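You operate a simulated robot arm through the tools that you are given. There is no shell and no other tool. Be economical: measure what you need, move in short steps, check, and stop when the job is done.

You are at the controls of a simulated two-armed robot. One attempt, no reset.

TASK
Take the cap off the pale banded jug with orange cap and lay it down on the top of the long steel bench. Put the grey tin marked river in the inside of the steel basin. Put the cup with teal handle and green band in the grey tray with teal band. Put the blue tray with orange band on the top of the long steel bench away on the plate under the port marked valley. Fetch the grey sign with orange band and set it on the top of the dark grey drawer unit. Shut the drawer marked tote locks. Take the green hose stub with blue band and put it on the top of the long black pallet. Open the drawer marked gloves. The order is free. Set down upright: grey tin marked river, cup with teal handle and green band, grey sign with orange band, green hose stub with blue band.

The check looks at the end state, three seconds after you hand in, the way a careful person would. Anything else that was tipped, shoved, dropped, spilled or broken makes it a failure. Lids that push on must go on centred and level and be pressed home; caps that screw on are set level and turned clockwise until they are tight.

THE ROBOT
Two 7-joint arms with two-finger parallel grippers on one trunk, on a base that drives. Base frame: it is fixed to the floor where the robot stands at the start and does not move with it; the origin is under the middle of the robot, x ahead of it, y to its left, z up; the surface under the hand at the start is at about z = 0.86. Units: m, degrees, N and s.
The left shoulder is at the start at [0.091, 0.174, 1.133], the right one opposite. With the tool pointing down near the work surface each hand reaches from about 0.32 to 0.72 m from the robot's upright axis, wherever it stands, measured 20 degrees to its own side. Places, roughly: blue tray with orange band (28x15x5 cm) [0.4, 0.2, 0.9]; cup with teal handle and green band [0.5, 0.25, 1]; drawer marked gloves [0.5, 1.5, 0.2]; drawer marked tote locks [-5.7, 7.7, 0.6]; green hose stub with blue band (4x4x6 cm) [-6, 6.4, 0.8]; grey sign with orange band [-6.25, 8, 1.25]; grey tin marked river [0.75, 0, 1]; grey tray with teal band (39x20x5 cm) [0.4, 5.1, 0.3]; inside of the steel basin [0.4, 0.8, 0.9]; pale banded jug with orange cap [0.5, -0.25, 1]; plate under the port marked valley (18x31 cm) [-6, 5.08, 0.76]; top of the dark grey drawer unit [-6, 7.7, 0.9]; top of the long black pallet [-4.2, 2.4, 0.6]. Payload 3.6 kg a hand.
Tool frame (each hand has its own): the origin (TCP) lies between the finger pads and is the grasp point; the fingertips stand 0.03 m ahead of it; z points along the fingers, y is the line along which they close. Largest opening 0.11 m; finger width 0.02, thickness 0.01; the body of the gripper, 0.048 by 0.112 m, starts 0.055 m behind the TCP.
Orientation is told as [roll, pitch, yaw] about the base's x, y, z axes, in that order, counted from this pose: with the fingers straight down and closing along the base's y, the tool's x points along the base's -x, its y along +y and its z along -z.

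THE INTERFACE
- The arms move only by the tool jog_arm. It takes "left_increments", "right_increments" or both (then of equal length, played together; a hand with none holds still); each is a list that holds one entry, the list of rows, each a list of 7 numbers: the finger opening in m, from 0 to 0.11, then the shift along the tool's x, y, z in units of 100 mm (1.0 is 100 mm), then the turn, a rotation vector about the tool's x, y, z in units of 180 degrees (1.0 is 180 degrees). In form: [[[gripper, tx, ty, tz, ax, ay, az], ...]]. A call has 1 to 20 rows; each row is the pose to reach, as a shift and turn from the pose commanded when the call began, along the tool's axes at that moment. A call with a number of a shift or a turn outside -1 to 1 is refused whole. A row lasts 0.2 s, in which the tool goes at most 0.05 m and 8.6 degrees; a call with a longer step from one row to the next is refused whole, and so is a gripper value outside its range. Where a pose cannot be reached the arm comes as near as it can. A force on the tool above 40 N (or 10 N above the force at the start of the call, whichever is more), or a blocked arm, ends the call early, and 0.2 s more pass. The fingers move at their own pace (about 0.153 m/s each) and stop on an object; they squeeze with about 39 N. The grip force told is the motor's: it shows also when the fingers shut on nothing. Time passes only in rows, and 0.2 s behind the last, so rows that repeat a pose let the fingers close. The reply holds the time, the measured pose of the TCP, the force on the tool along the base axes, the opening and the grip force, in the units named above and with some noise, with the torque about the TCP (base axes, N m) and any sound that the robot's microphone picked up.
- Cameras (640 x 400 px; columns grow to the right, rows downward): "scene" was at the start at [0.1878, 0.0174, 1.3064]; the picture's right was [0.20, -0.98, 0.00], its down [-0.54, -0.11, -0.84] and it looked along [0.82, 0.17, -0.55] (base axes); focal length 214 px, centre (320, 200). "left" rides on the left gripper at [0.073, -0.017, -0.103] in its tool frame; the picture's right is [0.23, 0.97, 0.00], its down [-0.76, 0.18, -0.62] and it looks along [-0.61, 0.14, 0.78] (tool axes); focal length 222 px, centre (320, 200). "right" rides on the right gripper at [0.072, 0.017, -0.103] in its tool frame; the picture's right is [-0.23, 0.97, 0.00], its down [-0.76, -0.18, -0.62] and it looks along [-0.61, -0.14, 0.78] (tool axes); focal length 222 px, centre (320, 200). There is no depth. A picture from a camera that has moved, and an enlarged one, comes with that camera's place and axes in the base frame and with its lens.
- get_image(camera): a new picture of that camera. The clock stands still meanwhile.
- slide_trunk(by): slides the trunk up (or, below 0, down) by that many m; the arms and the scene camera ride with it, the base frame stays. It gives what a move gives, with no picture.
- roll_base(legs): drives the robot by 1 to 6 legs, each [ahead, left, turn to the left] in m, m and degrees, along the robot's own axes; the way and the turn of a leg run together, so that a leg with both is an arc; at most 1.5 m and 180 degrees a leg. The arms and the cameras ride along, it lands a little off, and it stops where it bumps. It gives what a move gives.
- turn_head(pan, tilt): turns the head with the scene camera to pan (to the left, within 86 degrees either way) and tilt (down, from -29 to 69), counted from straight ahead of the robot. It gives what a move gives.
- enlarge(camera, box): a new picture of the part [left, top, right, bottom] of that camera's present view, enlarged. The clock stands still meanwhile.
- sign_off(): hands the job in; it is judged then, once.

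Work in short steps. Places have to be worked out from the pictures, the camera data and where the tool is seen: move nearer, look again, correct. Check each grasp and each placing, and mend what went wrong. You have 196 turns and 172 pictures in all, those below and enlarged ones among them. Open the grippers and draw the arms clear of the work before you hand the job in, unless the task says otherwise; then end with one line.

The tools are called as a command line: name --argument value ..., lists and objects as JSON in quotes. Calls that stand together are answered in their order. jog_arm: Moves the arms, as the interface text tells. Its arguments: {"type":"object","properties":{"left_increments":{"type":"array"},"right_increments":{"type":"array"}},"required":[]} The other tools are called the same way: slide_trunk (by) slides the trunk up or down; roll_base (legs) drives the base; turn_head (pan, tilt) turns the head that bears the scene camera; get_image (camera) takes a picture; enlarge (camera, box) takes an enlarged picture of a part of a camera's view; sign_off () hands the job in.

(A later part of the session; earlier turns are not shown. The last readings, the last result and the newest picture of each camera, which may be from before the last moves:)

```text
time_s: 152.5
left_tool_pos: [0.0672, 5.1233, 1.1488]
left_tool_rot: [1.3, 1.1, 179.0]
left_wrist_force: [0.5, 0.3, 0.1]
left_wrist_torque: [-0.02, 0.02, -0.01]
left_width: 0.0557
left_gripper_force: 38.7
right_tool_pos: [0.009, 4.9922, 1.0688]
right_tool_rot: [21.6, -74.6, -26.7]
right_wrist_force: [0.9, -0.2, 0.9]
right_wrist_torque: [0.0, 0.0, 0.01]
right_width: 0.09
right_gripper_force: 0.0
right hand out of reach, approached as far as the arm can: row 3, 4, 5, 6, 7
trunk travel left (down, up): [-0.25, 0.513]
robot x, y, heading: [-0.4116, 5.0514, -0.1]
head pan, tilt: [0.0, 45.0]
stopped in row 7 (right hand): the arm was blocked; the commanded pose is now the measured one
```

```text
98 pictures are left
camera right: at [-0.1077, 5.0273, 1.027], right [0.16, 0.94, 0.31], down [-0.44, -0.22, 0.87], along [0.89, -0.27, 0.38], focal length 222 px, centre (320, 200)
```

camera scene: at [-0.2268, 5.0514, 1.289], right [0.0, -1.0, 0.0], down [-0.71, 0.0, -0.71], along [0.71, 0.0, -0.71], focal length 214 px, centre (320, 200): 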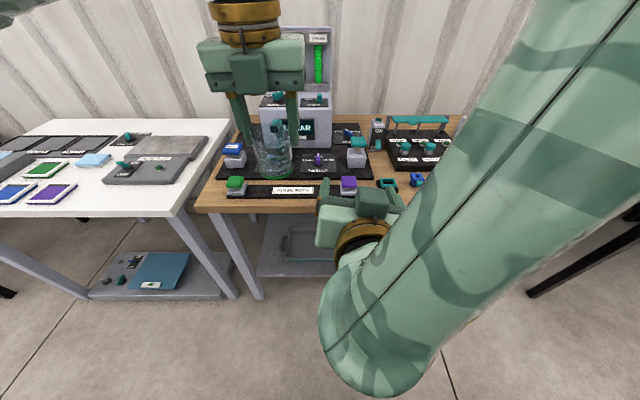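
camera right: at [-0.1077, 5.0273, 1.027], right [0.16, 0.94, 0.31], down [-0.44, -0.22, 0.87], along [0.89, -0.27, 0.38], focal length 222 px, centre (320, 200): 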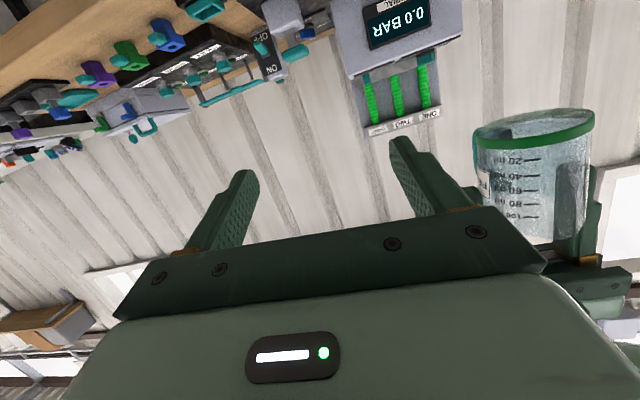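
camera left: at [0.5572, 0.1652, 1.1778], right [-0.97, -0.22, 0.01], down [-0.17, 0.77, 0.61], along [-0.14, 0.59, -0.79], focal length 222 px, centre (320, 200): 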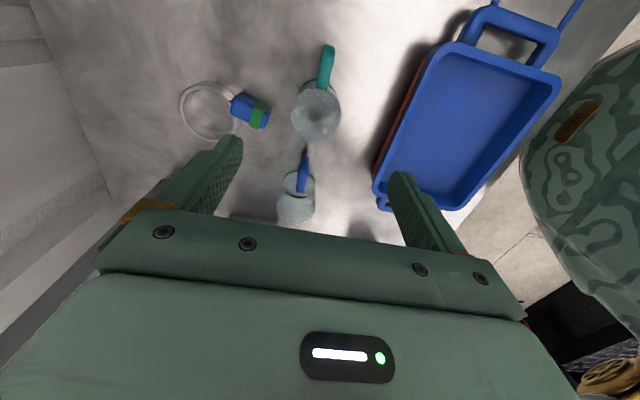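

The right hand points forward but is cramped. I back the base 10 cm, extend the left hand with the cup 10 cm, and slide the right hand over behind the cup.

roll_base --legs '[[-0.1, 0, 0]]'

jog_arm --left_increments '[[[0.04, 0.2, 0, 0, 0, 0, 0], [0.04, 0.45, 0, 0, 0, 0, 0], [0.04, 0.7, 0, 0, 0, 0, 0], [0.04, 1.0, 0, 0, 0, 0, 0], [0.04, 1.0, 0, 0, 0, 0, 0]]]' --right_increments '[[[0.09, -0.1, 0.15, 0.03, 0, 0, 0], [0.09, -0.2, 0.3, 0.06, 0, 0, 0], [0.09, -0.3, 0.45, 0.08, 0, 0, 0], [0.09, -0.4, 0.6, 0.1, 0, 0, 0], [0.09, -0.5, 0.8, 0.1, 0, 0, 0]]]'

get_image --camera "right"

```text
time_s: 153.6
left_tool_pos: [-0.0317, 5.1228, 1.1484]
left_tool_rot: [1.2, 1.0, 178.9]
left_wrist_force: [-0.4, -0.5, 0.7]
left_wrist_torque: [-0.01, -0.03, 0.01]
left_width: 0.056
left_gripper_force: 39.4
right_tool_pos: [-0.0923, 4.9916, 1.0692]
right_tool_rot: [21.5, -74.5, -27.1]
right_wrist_force: [-0.9, -0.2, 0.0]
right_wrist_torque: [-0.02, -0.02, -0.01]
right_width: 0.09
right_gripper_force: 0.2
trunk travel left (down, up): [-0.25, 0.513]
robot x, y, heading: [-0.5055, 5.0531, -0.4]
head pan, tilt: [0.0, 45.0]
```

```text
time_s: 154.8
left_tool_pos: [0.0697, 5.1223, 1.151]
left_tool_rot: [1.3, 1.0, 178.9]
left_wrist_force: [-0.9, -0.2, -0.1]
left_wrist_torque: [0.03, -0.02, -0.04]
left_width: 0.0558
left_gripper_force: 38.3
right_tool_pos: [-0.0602, 5.0649, 1.1218]
right_tool_rot: [21.4, -74.5, -26.9]
right_wrist_force: [-0.9, -0.5, 0.0]
right_wrist_torque: [0.0, 0.0, 0.0]
right_width: 0.0902
right_gripper_force: 0.1
trunk travel left (down, up): [-0.25, 0.513]
robot x, y, heading: [-0.5085, 5.0486, -0.4]
head pan, tilt: [0.0, 45.0]
```

```text
97 pictures are left
camera right: at [-0.1763, 5.1009, 1.0805], right [0.16, 0.94, 0.31], down [-0.44, -0.22, 0.87], along [0.88, -0.28, 0.38], focal length 222 px, centre (320, 200)
```

right: 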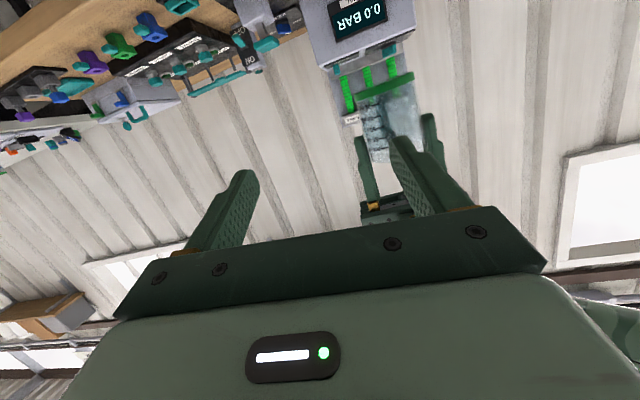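

The arm moves freely now. I level the right hand and centre it laterally behind the cup.

jog_arm --right_increments '[[[0.09, -0.01, 0.2, 0.01, -0.014, 0, -0.016], [0.09, -0.03, 0.4, 0.03, -0.028, 0, -0.031], [0.09, -0.03, 0.58, 0.03, -0.028, 0, -0.031], [0.09, -0.03, 0.58, 0.03, -0.028, 0, -0.031]]]'

get_image --camera "right"

get_image --camera "scene"

```text
time_s: 155.8
left_tool_pos: [0.0684, 5.1208, 1.1504]
left_tool_rot: [1.3, 1.0, 178.9]
left_wrist_force: [0.5, -0.4, -0.4]
left_wrist_torque: [0.04, 0.02, 0.0]
left_width: 0.0558
left_gripper_force: 38.6
right_tool_pos: [-0.0503, 5.123, 1.1281]
right_tool_rot: [6.3, -75.8, -6.0]
right_wrist_force: [-0.6, 0.8, 0.9]
right_wrist_torque: [-0.01, -0.02, 0.01]
right_width: 0.0903
right_gripper_force: 0.0
trunk travel left (down, up): [-0.25, 0.513]
robot x, y, heading: [-0.5082, 5.053, -0.5]
head pan, tilt: [0.0, 45.0]
```

```text
96 pictures are left
camera right: at [-0.1683, 5.1417, 1.086], right [0.05, 0.97, 0.25], down [-0.42, -0.2, 0.89], along [0.91, -0.15, 0.39], focal length 222 px, centre (320, 200)
```

right: 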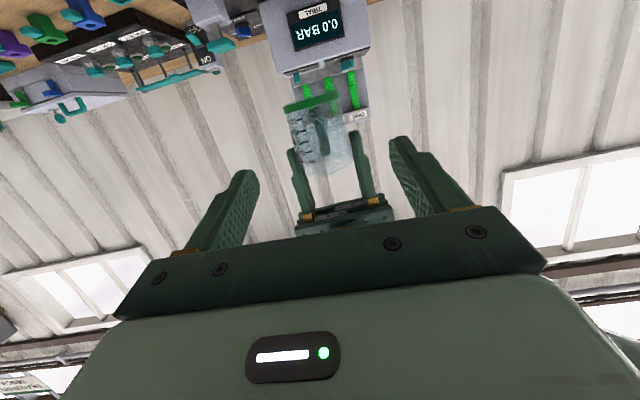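

```text
95 pictures are left
camera scene: at [-0.325, 5.051, 1.2889], right [0.0, -1.0, 0.0], down [-0.71, 0.0, -0.71], along [0.71, 0.0, -0.71], focal length 214 px, centre (320, 200)
```

scene: 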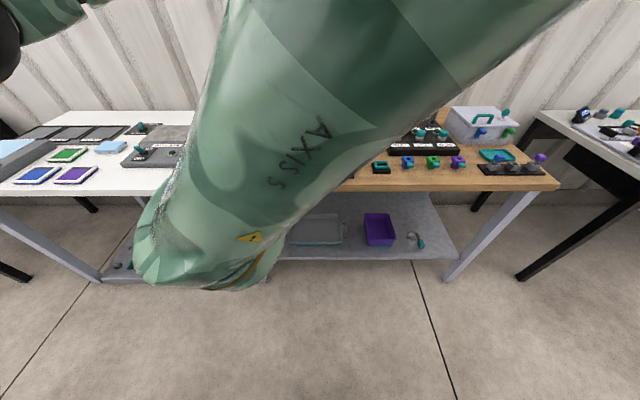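

Aligned: the grip point should lie just below the left fingertips. I advance 10 cm.

jog_arm --right_increments '[[[0.09, 0, -0.02, 0.3, 0, 0, 0], [0.09, 0, -0.02, 0.6, 0, 0, 0], [0.09, 0, -0.02, 0.85, 0, 0, 0], [0.09, 0, -0.02, 0.95, 0, 0, 0], [0.09, 0, -0.02, 0.95, 0, 0, 0]]]'

get_image --camera "right"

get_image --camera "left"

```text
time_s: 157.0
left_tool_pos: [0.0694, 5.1215, 1.1512]
left_tool_rot: [1.4, 1.0, 178.9]
left_wrist_force: [-0.4, -0.7, 0.4]
left_wrist_torque: [0.0, 0.01, -0.02]
left_width: 0.0559
left_gripper_force: 39.1
right_tool_pos: [0.0423, 5.1208, 1.1067]
right_tool_rot: [6.2, -75.8, -5.8]
right_wrist_force: [-0.3, -0.1, 0.3]
right_wrist_torque: [-0.02, 0.01, 0.02]
right_width: 0.09
right_gripper_force: 0.0
trunk travel left (down, up): [-0.25, 0.513]
robot x, y, heading: [-0.511, 5.053, -0.6]
head pan, tilt: [0.0, 45.0]
```

```text
94 pictures are left
camera right: at [-0.0765, 5.1404, 1.0624], right [0.05, 0.97, 0.25], down [-0.42, -0.2, 0.89], along [0.91, -0.15, 0.39], focal length 222 px, centre (320, 200)
```

right: 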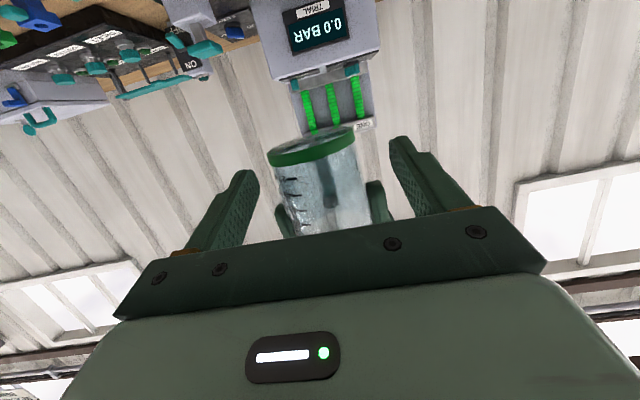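

```text
93 pictures are left
camera left: at [0.1405, 5.1386, 1.2557], right [0.21, -0.98, 0.03], down [-0.78, -0.15, 0.61], along [-0.6, -0.15, -0.79], focal length 222 px, centre (320, 200)
```

left: 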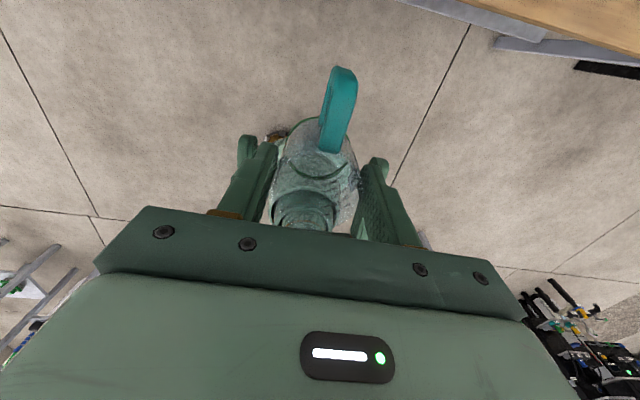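

The cup base is between the right fingers, below the left fingertips. I advance the last 2 cm and close.

jog_arm --right_increments '[[[0.09, 0, 0, 0.12, 0, 0, 0], [0.09, 0.0, 0, 0.22, 0, 0, 0], [0.07, 0.0, 0, 0.22, 0, 0, 0], [0.055, 0.0, 0, 0.22, 0, 0, 0], [0.035, 0.0, 0, 0.22, 0, 0, 0], [0.035, 0.0, 0, 0.22, 0, 0, 0]]]'

get_image --camera "right"

```text
time_s: 158.4
left_tool_pos: [0.0688, 5.1201, 1.1509]
left_tool_rot: [1.3, 1.0, 178.9]
left_wrist_force: [-2.3, 1.0, 0.2]
left_wrist_torque: [0.63, 0.06, 0.0]
left_width: 0.0559
left_gripper_force: 39.4
right_tool_pos: [0.0627, 5.1212, 1.1016]
right_tool_rot: [6.0, -75.7, -5.6]
right_wrist_force: [2.4, -0.6, -0.6]
right_wrist_torque: [-0.57, 0.07, -0.01]
right_width: 0.0536
right_gripper_force: 39.0
trunk travel left (down, up): [-0.25, 0.513]
robot x, y, heading: [-0.5026, 5.0538, -0.1]
head pan, tilt: [0.0, 45.0]
```

```text
92 pictures are left
camera right: at [-0.0557, 5.1397, 1.0576], right [0.05, 0.97, 0.24], down [-0.42, -0.2, 0.89], along [0.91, -0.15, 0.39], focal length 222 px, centre (320, 200)
```

right: 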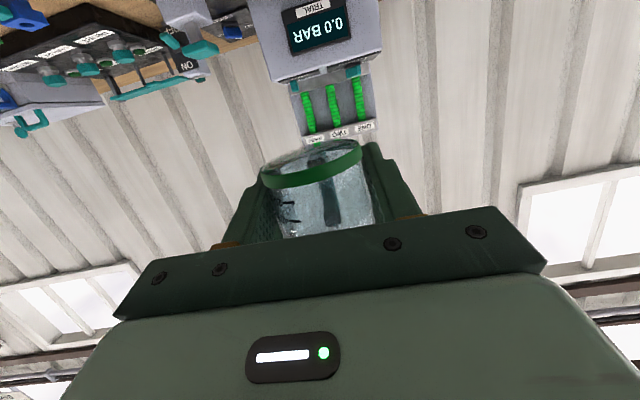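

Both hands hold the cup now. I open the left hand and raise it away.

jog_arm --left_increments '[[[0.06, 0, 0, 0, 0, 0, 0], [0.075, 0, 0, 0, 0, 0, 0], [0.085, 0, 0, 0, 0, 0, 0], [0.085, 0, 0, -0.3, 0, 0, 0], [0.085, 0, 0, -0.65, 0, 0, 0], [0.085, 0, 0, -1.0, 0, 0, 0]]]'

get_image --camera "left"

```text
time_s: 159.8
left_tool_pos: [0.0664, 5.1228, 1.2507]
left_tool_rot: [1.3, 1.0, 178.8]
left_wrist_force: [0.1, 0.7, 0.4]
left_wrist_torque: [-0.02, 0.02, 0.01]
left_width: 0.0852
left_gripper_force: 0.2
right_tool_pos: [0.0621, 5.1198, 1.1017]
right_tool_rot: [6.3, -75.8, -6.0]
right_wrist_force: [-0.3, 0.1, 0.9]
right_wrist_torque: [0.02, 0.01, -0.01]
right_width: 0.053
right_gripper_force: 38.7
trunk travel left (down, up): [-0.25, 0.513]
robot x, y, heading: [-0.507, 5.0514, -0.0]
head pan, tilt: [0.0, 45.0]
```

```text
91 pictures are left
camera left: at [0.1378, 5.1402, 1.355], right [0.21, -0.98, 0.03], down [-0.78, -0.15, 0.61], along [-0.6, -0.15, -0.79], focal length 222 px, centre (320, 200)
```

left: 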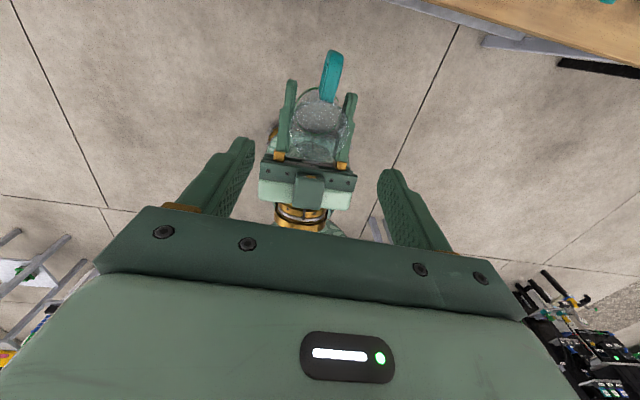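

The right hand holds the cup, but its near-horizontal grip low on the cup would clip the tray's 5 cm rim. I will take the cup back with the left hand at a 45° tilt near the rim. First I move the left hand aside and unwind its yaw.

jog_arm --left_increments '[[[0.085, -0.0, -0.05, -0.2, 0, 0, 0.0475], [0.085, -0.05, -0.1, -0.3, 0, 0, 0.095], [0.085, -0.1, -0.2, -0.3, 0, 0, 0.1425], [0.085, -0.15, -0.3, -0.3, 0, 0, 0.19], [0.085, -0.2, -0.4, -0.3, 0, 0, 0.2375], [0.085, -0.25, -0.5, -0.3, 0, 0, 0.285], [0.085, -0.3, -0.6, -0.3, 0, 0, 0.3325], [0.085, -0.35, -0.7, -0.3, 0, 0, 0.38], [0.085, -0.4, -0.8, -0.3, 0, 0, 0.4275], [0.085, -0.45, -0.9, -0.3, 0, 0, 0.475], [0.085, -0.5, -1.0, -0.3, 0, 0, 0.5225], [0.085, -0.55, -1.0, -0.3, 0, 0, 0.57], [0.085, -0.6, -1.0, -0.3, 0, 0, 0.6175], [0.085, -0.65, -1.0, -0.3, 0, 0, 0.665], [0.085, -0.7, -1.0, -0.3, 0, 0, 0.7125], [0.085, -0.75, -1.0, -0.3, 0, 0, 0.76], [0.085, -0.8, -1.0, -0.3, 0, 0, 0.8075], [0.085, -0.85, -1.0, -0.3, 0, 0, 0.855], [0.085, -0.9, -1.0, -0.3, 0, 0, 0.9025], [0.085, -0.95, -1.0, -0.3, 0, 0, 0.95]]]'

get_image --camera "left"

```text
time_s: 164.0
left_tool_pos: [-0.0099, 5.2308, 1.2543]
left_tool_rot: [-2.1, -1.3, 8.9]
left_wrist_force: [-0.5, 0.0, 0.0]
left_wrist_torque: [0.04, 0.03, -0.03]
left_width: 0.0851
left_gripper_force: 0.2
left hand out of reach, approached as far as the arm can: row 20
right_tool_pos: [0.0631, 5.1203, 1.1004]
right_tool_rot: [6.1, -75.8, -5.9]
right_wrist_force: [1.0, 1.2, 0.2]
right_wrist_torque: [-0.02, 0.01, -0.02]
right_width: 0.053
right_gripper_force: 39.9
trunk travel left (down, up): [-0.25, 0.513]
robot x, y, heading: [-0.5056, 5.0536, -0.4]
head pan, tilt: [0.0, 45.0]
```

```text
90 pictures are left
camera left: at [-0.0815, 5.2057, 1.3571], right [-0.37, 0.93, -0.04], down [0.71, 0.31, 0.63], along [0.6, 0.21, -0.77], focal length 222 px, centre (320, 200)
```

left: 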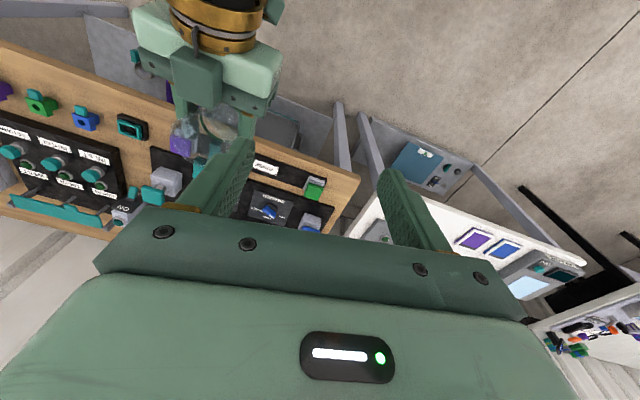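

I pitch the left hand 45° forward while staying off to the side.

jog_arm --left_increments '[[[0.085, 0.1, 0.1, -0.1, -0.002, -0.04, 0.008], [0.085, 0.2, 0.2, -0.15, -0.004, -0.08, 0.017], [0.085, 0.3, 0.3, -0.2, -0.006, -0.12, 0.025], [0.085, 0.4, 0.4, -0.3, -0.008, -0.16, 0.033], [0.085, 0.4, 0.4, -0.3, -0.01, -0.2, 0.042], [0.085, 0.4, 0.4, -0.3, -0.011, -0.244, 0.05], [0.085, 0.4, 0.4, -0.3, -0.011, -0.244, 0.05]]]'

get_image --camera "left"

```text
time_s: 165.6
left_tool_pos: [-0.0563, 5.264, 1.2841]
left_tool_rot: [5.1, -44.6, -3.2]
left_wrist_force: [1.0, -0.2, 1.1]
left_wrist_torque: [0.02, 0.01, 0.0]
left_width: 0.0849
left_gripper_force: 0.0
right_tool_pos: [0.0622, 5.121, 1.1011]
right_tool_rot: [6.0, -75.8, -5.8]
right_wrist_force: [-0.2, -0.1, -0.3]
right_wrist_torque: [-0.01, 0.0, 0.0]
right_width: 0.053
right_gripper_force: 38.8
trunk travel left (down, up): [-0.25, 0.513]
robot x, y, heading: [-0.5078, 5.053, 0.1]
head pan, tilt: [0.0, 45.0]
```

```text
89 pictures are left
camera left: at [-0.1788, 5.2446, 1.3047], right [-0.17, 0.98, -0.1], down [0.1, 0.11, 0.99], along [0.98, 0.16, -0.12], focal length 222 px, centre (320, 200)
```

left: 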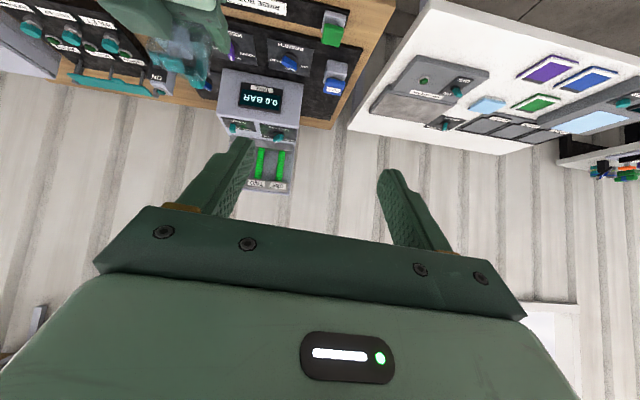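

I slide the left hand laterally to behind and above the cup.

jog_arm --left_increments '[[[0.085, 0, -0.25, 0, 0, 0, 0], [0.085, 0, -0.5, 0, 0, 0, 0], [0.085, 0, -0.75, 0, 0, 0, 0], [0.085, 0.0, -1.0, 0.1, 0, 0, 0]]]'

jog_arm --left_increments '[[[0.085, 0.05, -0.25, 0.15, 0, 0, 0], [0.085, 0.09, -0.47, 0.35, 0, 0, 0], [0.085, 0.09, -0.47, 0.5, 0, 0, 0], [0.085, 0.09, -0.47, 0.5, 0, 0, 0]]]'

get_image --camera "left"

```text
time_s: 166.6
left_tool_pos: [-0.0468, 5.1653, 1.2689]
left_tool_rot: [5.2, -44.5, -3.1]
left_wrist_force: [0.6, 0.4, -0.4]
left_wrist_torque: [0.0, 0.01, 0.0]
left_width: 0.0848
left_gripper_force: 0.1
right_tool_pos: [0.063, 5.1205, 1.101]
right_tool_rot: [6.3, -75.7, -5.9]
right_wrist_force: [-0.5, 0.4, 0.0]
right_wrist_torque: [0.0, -0.01, -0.04]
right_width: 0.0532
right_gripper_force: 39.0
trunk travel left (down, up): [-0.25, 0.513]
robot x, y, heading: [-0.5046, 5.0558, -0.1]
head pan, tilt: [0.0, 45.0]
```

```text
time_s: 167.5
left_tool_pos: [-0.0203, 5.1212, 1.228]
left_tool_rot: [4.9, -44.6, -3.0]
left_wrist_force: [1.6, 2.4, 1.0]
left_wrist_torque: [-0.04, 0.15, -0.27]
left_width: 0.0851
left_gripper_force: 0.0
right_tool_pos: [0.0634, 5.1198, 1.0975]
right_tool_rot: [5.2, -75.6, -5.3]
right_wrist_force: [-0.8, 0.5, 0.2]
right_wrist_torque: [0.0, 0.01, 0.03]
right_width: 0.0534
right_gripper_force: 38.9
trunk travel left (down, up): [-0.25, 0.513]
robot x, y, heading: [-0.5048, 5.0544, -0.1]
head pan, tilt: [0.0, 45.0]
stopped in row 4 (left hand): the force on the tool passed its limit at 48 N (the readings are from after the stop); the commanded pose is now the measured one
```

```text
88 pictures are left
camera left: at [-0.1437, 5.1022, 1.2502], right [-0.17, 0.98, -0.1], down [0.1, 0.12, 0.99], along [0.98, 0.16, -0.12], focal length 222 px, centre (320, 200)
```

left: 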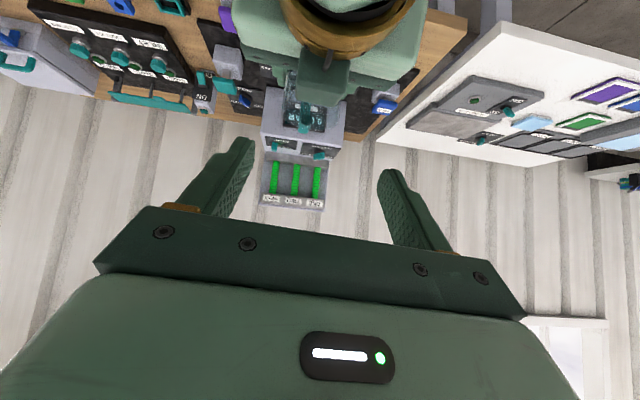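

The left camera bracket touched the right wrist, so that way is closed. The better way is for the left hand to regrip from above at 180° yaw (camera away), and for the right hand then to regrip at a steeper tilt. I back the left hand out and level it.

jog_arm --left_increments '[[[0.085, 0, 0, -0.25, 0, 0, 0], [0.085, 0, 0, -0.5, 0, 0, 0], [0.085, 0, 0.3, -0.6, 0, 0, 0], [0.085, 0, 0.6, -0.6, 0, 0, 0], [0.085, 0, 0.95, -0.6, 0, 0, 0]]]'

jog_arm --left_increments '[[[0.085, 0, 0.2, 0, -0.005, 0.04, 0], [0.085, 0, 0.4, 0, -0.01, 0.08, 0], [0.085, 0, 0.5, 0, -0.014, 0.12, 0], [0.085, 0, 0.5, 0, -0.018, 0.16, 0], [0.085, 0, 0.5, 0, -0.023, 0.2, 0], [0.085, 0, 0.5, 0, -0.027, 0.248, 0]]]'

jog_arm --left_increments '[[[0.085, 0, 0, 0, 0, 0, -0.0475], [0.085, 0, 0, 0, 0, 0, -0.095], [0.085, 0, 0, 0, 0, 0, -0.1425], [0.085, 0, 0, 0, 0, 0, -0.19], [0.085, 0, 0, 0, 0, 0, -0.2375], [0.085, 0, 0, 0, 0, 0, -0.285], [0.085, 0, 0, 0, 0, 0, -0.3325], [0.085, 0, 0, 0, 0, 0, -0.38], [0.085, 0, 0, 0, 0, 0, -0.4275], [0.085, 0, 0, 0, 0, 0, -0.475], [0.085, 0, 0, 0, 0, 0, -0.5225], [0.085, 0, 0, 0, 0, 0, -0.57], [0.085, 0, 0, 0, 0, 0, -0.6175], [0.085, 0, 0, 0, 0, 0, -0.665], [0.085, 0, 0, 0, 0, 0, -0.7125], [0.085, 0, 0, 0, 0, 0, -0.76], [0.085, 0, 0, 0, 0, 0, -0.8075], [0.085, 0, 0, 0, 0, 0, -0.855], [0.085, 0, 0, 0, 0, 0, -0.9025], [0.085, 0, 0, 0, 0, 0, -0.95]]]'

```text
time_s: 168.7
left_tool_pos: [-0.0634, 5.2147, 1.2757]
left_tool_rot: [4.8, -44.6, -3.0]
left_wrist_force: [0.1, -0.3, 0.3]
left_wrist_torque: [0.0, 0.01, 0.0]
left_width: 0.085
left_gripper_force: 0.0
right_tool_pos: [0.0627, 5.1194, 1.0979]
right_tool_rot: [4.9, -75.7, -4.8]
right_wrist_force: [0.9, -0.6, -0.5]
right_wrist_torque: [0.02, 0.01, -0.03]
right_width: 0.0531
right_gripper_force: 39.3
trunk travel left (down, up): [-0.25, 0.513]
robot x, y, heading: [-0.5059, 5.0503, -0.1]
head pan, tilt: [0.0, 45.0]
```

```text
refused: row 6 steps farther than a row can; nothing moved
```

```text
time_s: 172.9
left_tool_pos: [-0.0633, 5.2138, 1.2761]
left_tool_rot: [-13.3, 43.2, 164.8]
left_wrist_force: [0.0, 0.0, 0.0]
left_wrist_torque: [-0.02, -0.02, 0.02]
left_width: 0.0848
left_gripper_force: 0.0
right_tool_pos: [0.0623, 5.1191, 1.0986]
right_tool_rot: [5.0, -75.6, -5.1]
right_wrist_force: [-0.5, -1.0, 0.7]
right_wrist_torque: [-0.03, 0.0, 0.04]
right_width: 0.0527
right_gripper_force: 38.9
trunk travel left (down, up): [-0.25, 0.513]
robot x, y, heading: [-0.509, 5.0535, -0.3]
head pan, tilt: [0.0, 45.0]
```

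That roll left the left hand still tilted 45° forward, but now with its camera on the upper side, which is what the direct tilted grip needs. I finish levelling it and slide it behind and above the cup.

jog_arm --left_increments '[[[0.085, 0.05, 0.25, 0.1, -0.008, 0, -0.032], [0.085, 0.1, 0.5, 0.2, -0.0155, 0, -0.064], [0.085, 0.13, 0.75, 0.35, -0.0155, 0, -0.064], [0.085, 0.13, 0.97, 0.5, -0.0155, 0, -0.064], [0.085, 0.13, 0.97, 0.5, -0.0155, 0, -0.064]]]'

get_image --camera "left"

```text
time_s: 174.1
left_tool_pos: [-0.0285, 5.1199, 1.2335]
left_tool_rot: [0.3, 44.5, -179.4]
left_wrist_force: [-0.4, 0.0, 0.7]
left_wrist_torque: [-0.03, -0.02, 0.03]
left_width: 0.0852
left_gripper_force: 0.1
right_tool_pos: [0.0626, 5.1192, 1.0991]
right_tool_rot: [5.2, -75.6, -5.0]
right_wrist_force: [0.5, 0.0, -0.6]
right_wrist_torque: [-0.02, -0.02, -0.01]
right_width: 0.0528
right_gripper_force: 39.4
trunk travel left (down, up): [-0.25, 0.513]
robot x, y, heading: [-0.5088, 5.0527, -0.3]
head pan, tilt: [0.0, 45.0]
```

```text
87 pictures are left
camera left: at [-0.0492, 5.1359, 1.3593], right [0.17, -0.97, 0.16], down [-0.98, -0.18, -0.09], along [0.12, -0.15, -0.98], focal length 222 px, centre (320, 200)
```

left: 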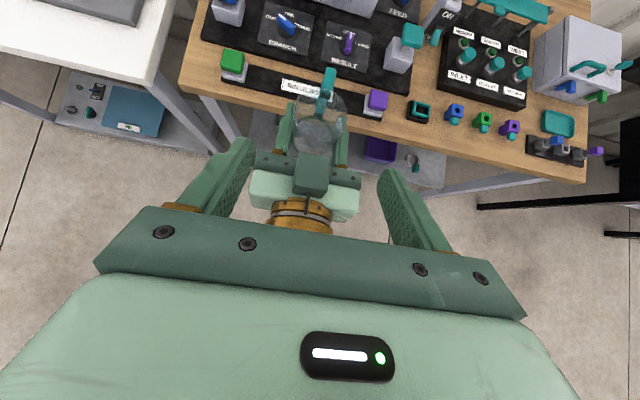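

I enlarge to locate the cup rim precisely.

enlarge --camera "left" --box '[230, 50, 410, 250]'

```text
2.00 times, centred on (320, 150) of left
camera zoom: at [-0.0492, 5.1359, 1.3593], right [0.17, -0.97, 0.16], down [-0.98, -0.18, -0.09], along [0.12, -0.15, -0.98], focal length 444 px, centre (320, 300)
```

zoom: 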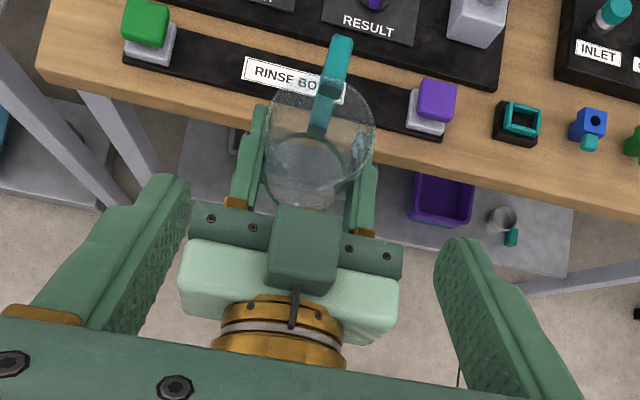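

The cup axis is at about (0.06, 5.119). I advance along the tool axis toward the rim.

jog_arm --left_increments '[[[0.085, 0, 0, 0.3, 0, 0, 0], [0.085, 0.01, 0, 0.6, 0, 0, 0], [0.085, 0.02, 0, 0.8, 0, 0, 0], [0.085, 0.03, 0, 0.95, 0, 0, 0], [0.085, 0.03, 0, 0.95, 0, 0, 0]]]'

get_image --camera "left"

```text
time_s: 175.3
left_tool_pos: [0.0393, 5.1183, 1.1679]
left_tool_rot: [0.3, 44.5, -179.4]
left_wrist_force: [-0.6, 0.3, 0.3]
left_wrist_torque: [-0.01, 0.02, 0.01]
left_width: 0.0849
left_gripper_force: 0.0
right_tool_pos: [0.063, 5.1184, 1.099]
right_tool_rot: [5.1, -75.6, -5.1]
right_wrist_force: [-0.2, 0.1, -0.1]
right_wrist_torque: [0.02, 0.02, 0.02]
right_width: 0.0532
right_gripper_force: 39.3
trunk travel left (down, up): [-0.25, 0.513]
robot x, y, heading: [-0.5111, 5.0505, -0.3]
head pan, tilt: [0.0, 45.0]
```

```text
85 pictures are left
camera left: at [0.0191, 5.1355, 1.2932], right [0.17, -0.97, 0.16], down [-0.98, -0.18, -0.09], along [0.12, -0.15, -0.98], focal length 222 px, centre (320, 200)
```

left: 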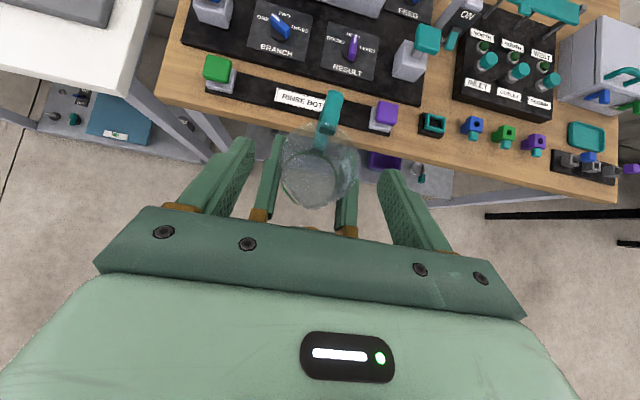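

No contact and well centred. I advance the last 2.2 cm and close the left fingers.

jog_arm --left_increments '[[[0.085, 0, 0, 0.1, 0, 0, 0], [0.085, 0, 0, 0.22, 0, 0, 0], [0.07, 0, 0, 0.22, 0, 0, 0], [0.055, 0, 0, 0.22, 0, 0, 0], [0.04, 0, 0, 0.22, 0, 0, 0], [0.04, 0, 0, 0.22, 0, 0, 0]]]'

get_image --camera "left"

```text
time_s: 176.7
left_tool_pos: [0.0551, 5.1179, 1.1529]
left_tool_rot: [0.4, 44.5, -179.5]
left_wrist_force: [-29.5, -1.9, 17.2]
left_wrist_torque: [0.23, 1.16, 0.32]
left_width: 0.0553
left_gripper_force: 39.2
right_tool_pos: [0.0634, 5.1176, 1.0993]
right_tool_rot: [5.0, -75.6, -5.1]
right_wrist_force: [29.2, 2.2, -16.4]
right_wrist_torque: [-0.32, 0.26, -0.36]
right_width: 0.0533
right_gripper_force: 39.1
trunk travel left (down, up): [-0.25, 0.513]
robot x, y, heading: [-0.5043, 5.0527, -0.1]
head pan, tilt: [0.0, 45.0]
```

```text
84 pictures are left
camera left: at [0.0342, 5.1345, 1.2782], right [0.16, -0.97, 0.16], down [-0.98, -0.18, -0.09], along [0.12, -0.15, -0.98], focal length 222 px, centre (320, 200)
```

left: 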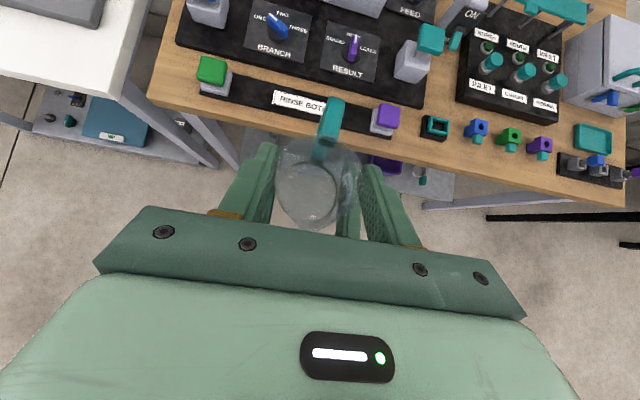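

The left hand has the cup. I open the right hand and retreat it straight back and slightly down, away from the left hand.

jog_arm --right_increments '[[[0.065, 0, 0, 0, 0, 0, 0], [0.085, 0, 0, 0, 0, 0, 0], [0.085, 0.03, 0, 0, 0, 0, 0], [0.085, 0.1, 0, -0.2, 0, 0, 0], [0.085, 0.2, 0, -0.45, 0, 0, 0], [0.085, 0.35, 0, -0.7, 0, 0, 0], [0.085, 0.45, 0, -0.95, 0, 0, 0]]]'

get_image --camera "left"

get_image --camera "right"

```text
time_s: 177.5
left_tool_pos: [0.0532, 5.1166, 1.1509]
left_tool_rot: [0.4, 44.2, -179.6]
left_wrist_force: [-2.4, 0.3, 3.7]
left_wrist_torque: [0.07, 0.2, 0.01]
left_width: 0.0552
left_gripper_force: 39.0
right_tool_pos: [0.0627, 5.1169, 1.0964]
right_tool_rot: [5.3, -75.7, -5.3]
right_wrist_force: [3.0, 0.1, -2.8]
right_wrist_torque: [-0.03, -0.13, 0.0]
right_width: 0.085
right_gripper_force: 0.0
trunk travel left (down, up): [-0.25, 0.513]
robot x, y, heading: [-0.5037, 5.0493, -0.3]
head pan, tilt: [0.0, 45.0]
stopped in row 4 (left hand): the force on the tool passed its limit at 60 N (the readings are from after the stop); the commanded pose is now the measured one
```

```text
83 pictures are left
camera left: at [0.0332, 5.1336, 1.2768], right [0.16, -0.97, 0.16], down [-0.98, -0.18, -0.08], along [0.11, -0.15, -0.98], focal length 222 px, centre (320, 200)
```

left: 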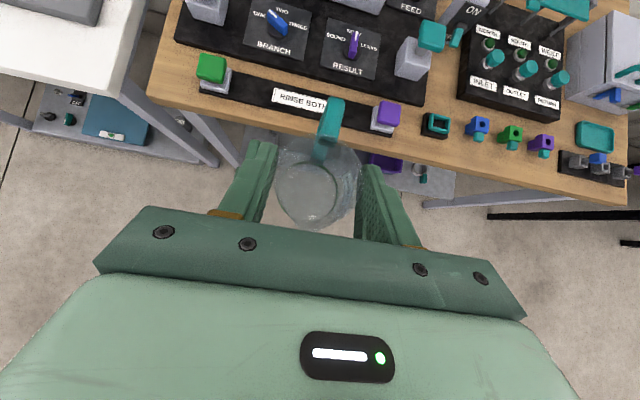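

```text
82 pictures are left
camera right: at [-0.0565, 5.137, 1.0531], right [0.06, 0.97, 0.24], down [-0.42, -0.2, 0.89], along [0.91, -0.15, 0.39], focal length 222 px, centre (320, 200)
```

right: 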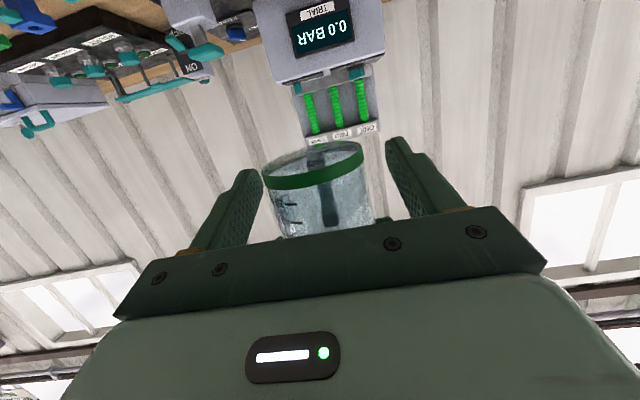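

The right hand is open but was rubbing the left hand's underside. I move the right hand straight down first, then back.

jog_arm --right_increments '[[[0.085, 0.1, 0, 0.02, 0, 0, 0], [0.085, 0.25, 0, 0.06, 0, 0, 0], [0.085, 0.45, 0, 0.1, 0, 0, 0], [0.085, 0.7, 0, 0.0, 0, 0, 0], [0.085, 0.8, 0, -0.3, 0, 0, 0], [0.085, 0.8, 0, -0.6, 0, 0, 0], [0.085, 0.8, 0, -0.95, 0, 0, 0]]]'

get_image --camera "right"

```text
time_s: 179.1
left_tool_pos: [0.052, 5.1167, 1.153]
left_tool_rot: [0.3, 44.1, -179.8]
left_wrist_force: [0.3, 0.9, -0.4]
left_wrist_torque: [0.04, 0.01, 0.01]
left_width: 0.0553
left_gripper_force: 39.4
right_tool_pos: [-0.0509, 5.119, 1.042]
right_tool_rot: [5.4, -75.9, -5.5]
right_wrist_force: [0.0, -0.6, -0.9]
right_wrist_torque: [-0.01, 0.0, -0.02]
right_width: 0.085
right_gripper_force: 0.0
trunk travel left (down, up): [-0.25, 0.513]
robot x, y, heading: [-0.5077, 5.0535, 0.0]
head pan, tilt: [0.0, 45.0]
```

```text
81 pictures are left
camera right: at [-0.1695, 5.1386, 0.999], right [0.06, 0.97, 0.24], down [-0.42, -0.2, 0.89], along [0.91, -0.16, 0.39], focal length 222 px, centre (320, 200)
```

right: 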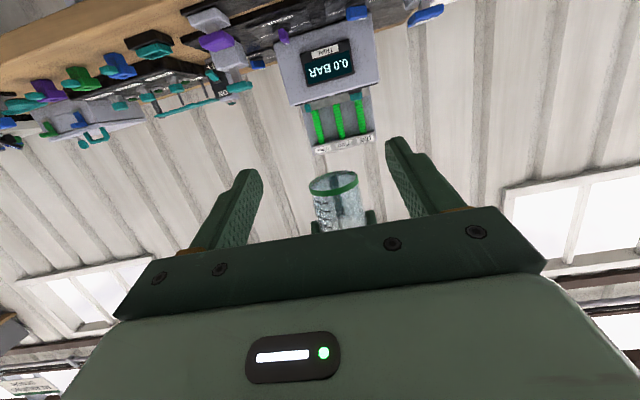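

The cup is in the left hand at a 45° tilt and upright. I move the right hand aside and lower the trunk.

jog_arm --right_increments '[[[0.085, 0.1, -0.3, -0.1, 0, 0, 0], [0.085, 0.2, -0.6, -0.2, 0, 0, 0], [0.085, 0.3, -1.0, -0.3, 0, 0, 0]]]'

jog_arm --right_increments '[[[0.085, 0.1, -0.3, 0, 0, 0, 0], [0.085, 0.2, -0.6, 0, 0, 0, 0], [0.085, 0.3, -1.0, 0, 0, 0, 0]]]'

slide_trunk --by -0.25

get_image --camera "scene"

get_image --camera "left"

```text
time_s: 180.1
left_tool_pos: [0.0532, 5.1171, 1.151]
left_tool_rot: [0.3, 44.1, -179.7]
left_wrist_force: [0.0, -0.4, 0.2]
left_wrist_torque: [-0.02, 0.02, -0.02]
left_width: 0.0551
left_gripper_force: 38.9
right_tool_pos: [-0.0667, 5.0344, 1.0345]
right_tool_rot: [27.0, -77.8, -28.9]
right_wrist_force: [0.2, 1.0, 0.2]
right_wrist_torque: [0.01, -0.02, 0.01]
right_width: 0.085
right_gripper_force: 0.0
trunk travel left (down, up): [-0.25, 0.513]
robot x, y, heading: [-0.5075, 5.0489, 0.1]
head pan, tilt: [0.0, 45.0]
stopped in row 3 (right hand): the arm was blocked; the commanded pose is now the measured one
```

```text
time_s: 180.9
left_tool_pos: [0.0534, 5.1172, 1.152]
left_tool_rot: [0.2, 44.2, -179.8]
left_wrist_force: [0.4, -0.6, -0.1]
left_wrist_torque: [-0.01, 0.0, -0.01]
left_width: 0.0552
left_gripper_force: 38.5
right_tool_pos: [-0.0716, 4.9807, 1.0311]
right_tool_rot: [27.4, -77.5, -29.4]
right_wrist_force: [0.9, 0.5, 0.3]
right_wrist_torque: [0.01, -0.02, 0.0]
right_width: 0.0849
right_gripper_force: 0.1
right hand out of reach, approached as far as the arm can: row 2, 3
trunk travel left (down, up): [-0.25, 0.513]
robot x, y, heading: [-0.5054, 5.0556, -0.2]
head pan, tilt: [0.0, 45.0]
```

```text
time_s: 183.5
left_tool_pos: [0.0527, 5.1163, 0.9019]
left_tool_rot: [0.3, 44.2, -179.7]
left_wrist_force: [0.1, 0.0, -0.4]
left_wrist_torque: [-0.03, -0.01, 0.01]
left_width: 0.0557
left_gripper_force: 39.1
right_tool_pos: [-0.0144, 4.9796, 0.6659]
right_tool_rot: [8.4, -58.9, -11.5]
right_wrist_force: [-0.1, -0.4, 0.4]
right_wrist_torque: [0.02, 0.0, 0.01]
right_width: 0.0849
right_gripper_force: 0.2
trunk travel left (down, up): [0.0, 0.763]
robot x, y, heading: [-0.5084, 5.052, -0.4]
head pan, tilt: [0.0, 45.0]
```

```text
80 pictures are left
camera scene: at [-0.1776, 5.0508, 1.0229], right [0.0, -1.0, 0.0], down [-0.71, 0.0, -0.71], along [0.71, 0.0, -0.71], focal length 214 px, centre (320, 200)
```

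scene: 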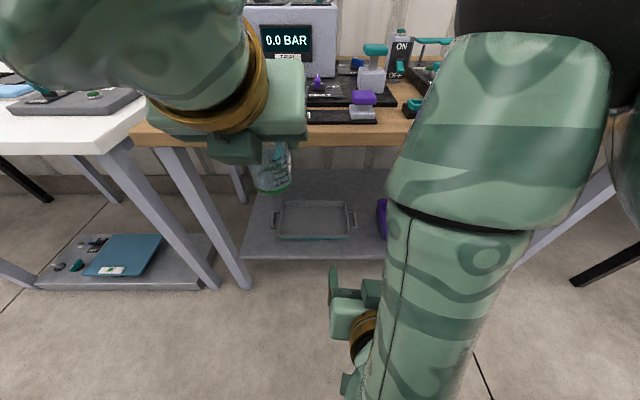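

```text
79 pictures are left
camera left: at [0.0329, 5.1338, 1.027], right [0.16, -0.97, 0.16], down [-0.98, -0.18, -0.08], along [0.11, -0.15, -0.98], focal length 222 px, centre (320, 200)
```

left: 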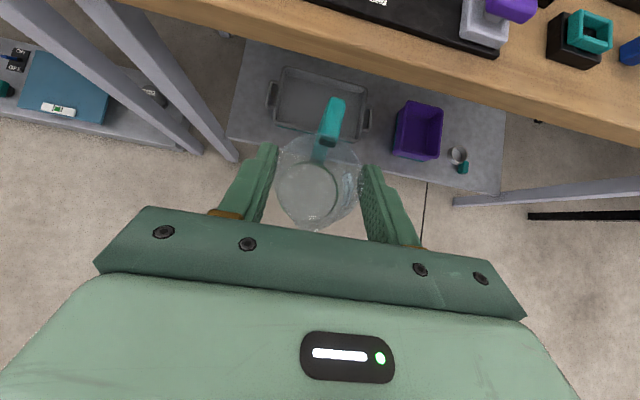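

The tray spans x 0.30–0.50 and y 4.93–5.23, with its floor at z≈0.27. I lower the cup straight down in front of the table, pulling the right hand back at the same time.

jog_arm --left_increments '[[[0.04, -0.25, -0.05, 0.25, 0, 0, 0], [0.04, -0.5, -0.1, 0.5, 0, 0, 0], [0.04, -0.75, -0.15, 0.75, 0, 0, 0], [0.04, -1.0, -0.2, 1.0, 0, 0, 0]]]' --right_increments '[[[0.085, 0, -0.15, -0.2, 0, 0, 0], [0.085, 0, -0.3, -0.4, 0, 0, 0], [0.085, 0, -0.4, -0.6, 0, 0, 0], [0.085, 0, -0.5, -0.8, 0, 0, 0]]]'

jog_arm --left_increments '[[[0.04, -0.25, 0, 0.25, 0, 0, 0], [0.04, -0.5, 0, 0.5, 0, 0, 0], [0.04, -0.75, 0, 0.75, 0, 0, 0], [0.04, -1.0, 0, 1.0, 0, 0, 0]]]'

jog_arm --left_increments '[[[0.04, -0.25, 0, 0.25, 0, 0, 0], [0.04, -0.5, 0, 0.5, 0, 0, 0], [0.04, -0.75, 0, 0.75, 0, 0, 0], [0.04, -1.0, 0, 1.0, 0, 0, 0], [0.04, -1.0, 0, 1.0, 0, 0, 0]]]'

get_image --camera "scene"

get_image --camera "left"

```text
time_s: 184.7
left_tool_pos: [0.05, 5.1378, 0.7576]
left_tool_rot: [0.2, 44.1, -179.6]
left_wrist_force: [-0.1, -0.1, 0.0]
left_wrist_torque: [0.01, 0.02, -0.02]
left_width: 0.0555
left_gripper_force: 39.0
right_tool_pos: [-0.0121, 4.9561, 0.6702]
right_tool_rot: [0.6, -63.1, -9.4]
right_wrist_force: [0.0, 0.2, 0.1]
right_wrist_torque: [-0.01, -0.02, 0.0]
right_width: 0.0852
right_gripper_force: 0.1
right hand out of reach, approached as far as the arm can: row 1, 2, 3, 4
trunk travel left (down, up): [0.0, 0.763]
robot x, y, heading: [-0.5046, 5.0531, -0.1]
head pan, tilt: [0.0, 45.0]
stopped in row 4 (right hand): the arm was blocked; the commanded pose is now the measured one
```

```text
time_s: 185.7
left_tool_pos: [0.0488, 5.1374, 0.6167]
left_tool_rot: [0.3, 44.3, -179.9]
left_wrist_force: [-0.7, 0.0, -0.1]
left_wrist_torque: [-0.02, -0.02, -0.01]
left_width: 0.0552
left_gripper_force: 39.5
right_tool_pos: [-0.0127, 4.9564, 0.6687]
right_tool_rot: [0.6, -63.1, -9.4]
right_wrist_force: [0.4, -0.1, 0.6]
right_wrist_torque: [0.01, 0.0, 0.01]
right_width: 0.085
right_gripper_force: 0.0
trunk travel left (down, up): [0.0, 0.763]
robot x, y, heading: [-0.5084, 5.0498, -0.4]
head pan, tilt: [0.0, 45.0]
```

```text
time_s: 186.9
left_tool_pos: [0.0579, 5.0791, 0.5341]
left_tool_rot: [0.1, 43.9, -179.6]
left_wrist_force: [0.3, 0.0, -0.3]
left_wrist_torque: [0.02, -0.01, -0.01]
left_width: 0.0552
left_gripper_force: 39.4
left hand out of reach, approached as far as the arm can: row 1, 2, 3, 4, 5
right_tool_pos: [-0.0118, 4.957, 0.6691]
right_tool_rot: [0.5, -63.0, -9.3]
right_wrist_force: [-0.3, 0.7, 0.0]
right_wrist_torque: [-0.01, -0.03, 0.02]
right_width: 0.0851
right_gripper_force: 0.1
trunk travel left (down, up): [0.0, 0.763]
robot x, y, heading: [-0.5045, 5.0514, 0.1]
head pan, tilt: [0.0, 45.0]
```

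```text
78 pictures are left
camera scene: at [-0.177, 5.0508, 1.0226], right [0.0, -1.0, 0.0], down [-0.71, 0.0, -0.71], along [0.71, 0.0, -0.71], focal length 214 px, centre (320, 200)
```

scene: 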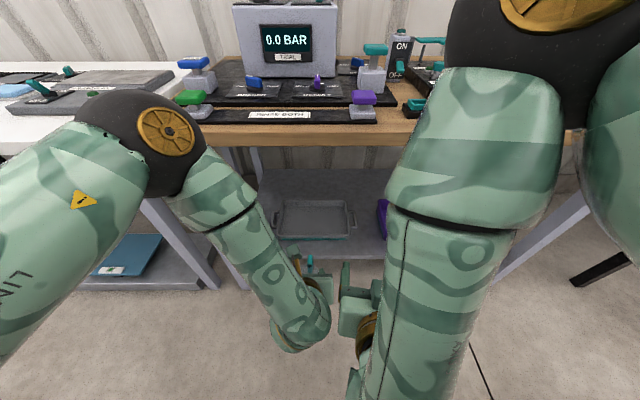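

```text
77 pictures are left
camera left: at [0.0393, 5.0964, 0.6594], right [0.17, -0.97, 0.16], down [-0.98, -0.18, -0.08], along [0.11, -0.14, -0.98], focal length 222 px, centre (320, 200)
```

left: 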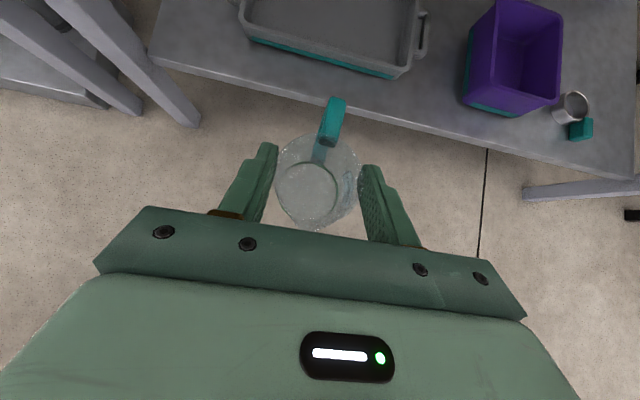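

The teal-banded tray is confirmed in view. The left arm needs to stretch out to lower further, so I push forward and down.

jog_arm --left_increments '[[[0.04, 0.02, -0.03, 0.25, 0, 0, 0], [0.04, 0.04, -0.06, 0.5, 0, 0, 0], [0.04, 0.07, -0.1, 0.75, 0, 0, 0], [0.04, 0.07, -0.1, 0.75, 0, 0, 0]]]'

jog_arm --left_increments '[[[0.04, 0.0, -0.03, 0.25, 0, 0, 0], [0.04, 0.0, -0.06, 0.5, 0, 0, 0], [0.04, 0.0, -0.1, 0.75, 0, 0, 0], [0.04, 0.0, -0.1, 0.75, 0, 0, 0]]]'

get_image --camera "scene"

get_image --camera "left"

```text
time_s: 187.9
left_tool_pos: [0.1233, 5.0754, 0.4915]
left_tool_rot: [0.0, 43.8, -179.7]
left_wrist_force: [0.6, 0.2, -0.1]
left_wrist_torque: [0.01, 0.04, 0.02]
left_width: 0.0549
left_gripper_force: 39.3
left hand out of reach, approached as far as the arm can: row 1, 2, 3, 4
right_tool_pos: [-0.012, 4.9581, 0.6701]
right_tool_rot: [0.4, -62.9, -9.2]
right_wrist_force: [0.6, -0.6, -0.2]
right_wrist_torque: [0.02, 0.01, -0.02]
right_width: 0.0849
right_gripper_force: 0.0
trunk travel left (down, up): [0.0, 0.763]
robot x, y, heading: [-0.5055, 5.0511, -0.4]
head pan, tilt: [0.0, 45.0]
```

```text
time_s: 188.9
left_tool_pos: [0.1763, 5.0867, 0.4386]
left_tool_rot: [0.2, 43.9, -179.7]
left_wrist_force: [0.7, -0.1, -0.2]
left_wrist_torque: [0.01, -0.02, 0.01]
left_width: 0.0551
left_gripper_force: 38.5
right_tool_pos: [-0.0117, 4.9564, 0.6715]
right_tool_rot: [0.5, -63.1, -9.3]
right_wrist_force: [0.2, -0.2, 0.2]
right_wrist_torque: [-0.01, 0.01, 0.04]
right_width: 0.085
right_gripper_force: 0.1
trunk travel left (down, up): [0.0, 0.763]
robot x, y, heading: [-0.5061, 5.0536, -0.2]
head pan, tilt: [0.0, 45.0]
```

```text
76 pictures are left
camera scene: at [-0.177, 5.0508, 1.0226], right [0.0, -1.0, 0.0], down [-0.71, 0.0, -0.71], along [0.71, 0.0, -0.71], focal length 214 px, centre (320, 200)
```

scene: 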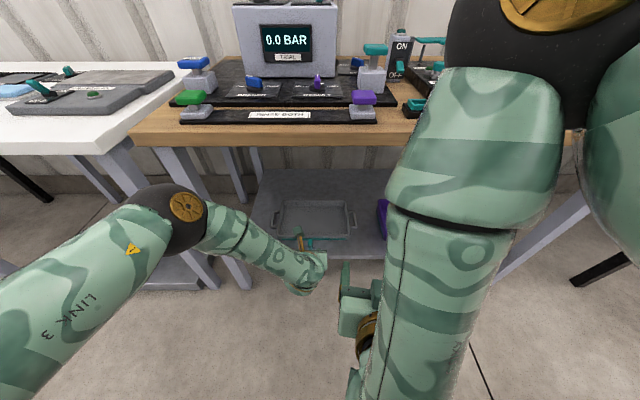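

```text
75 pictures are left
camera left: at [0.1568, 5.1027, 0.5643], right [0.17, -0.97, 0.16], down [-0.98, -0.18, -0.08], along [0.11, -0.14, -0.98], focal length 222 px, centre (320, 200)
```

left: 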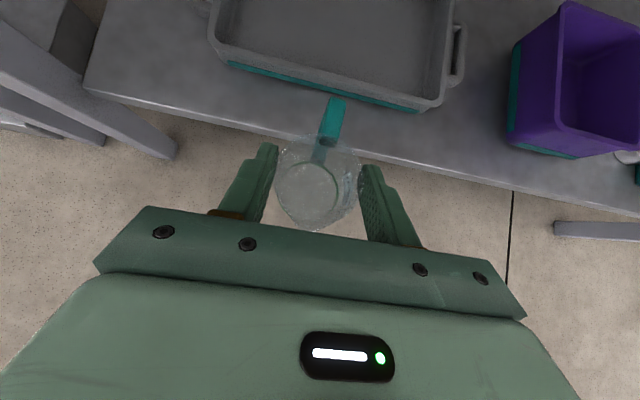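

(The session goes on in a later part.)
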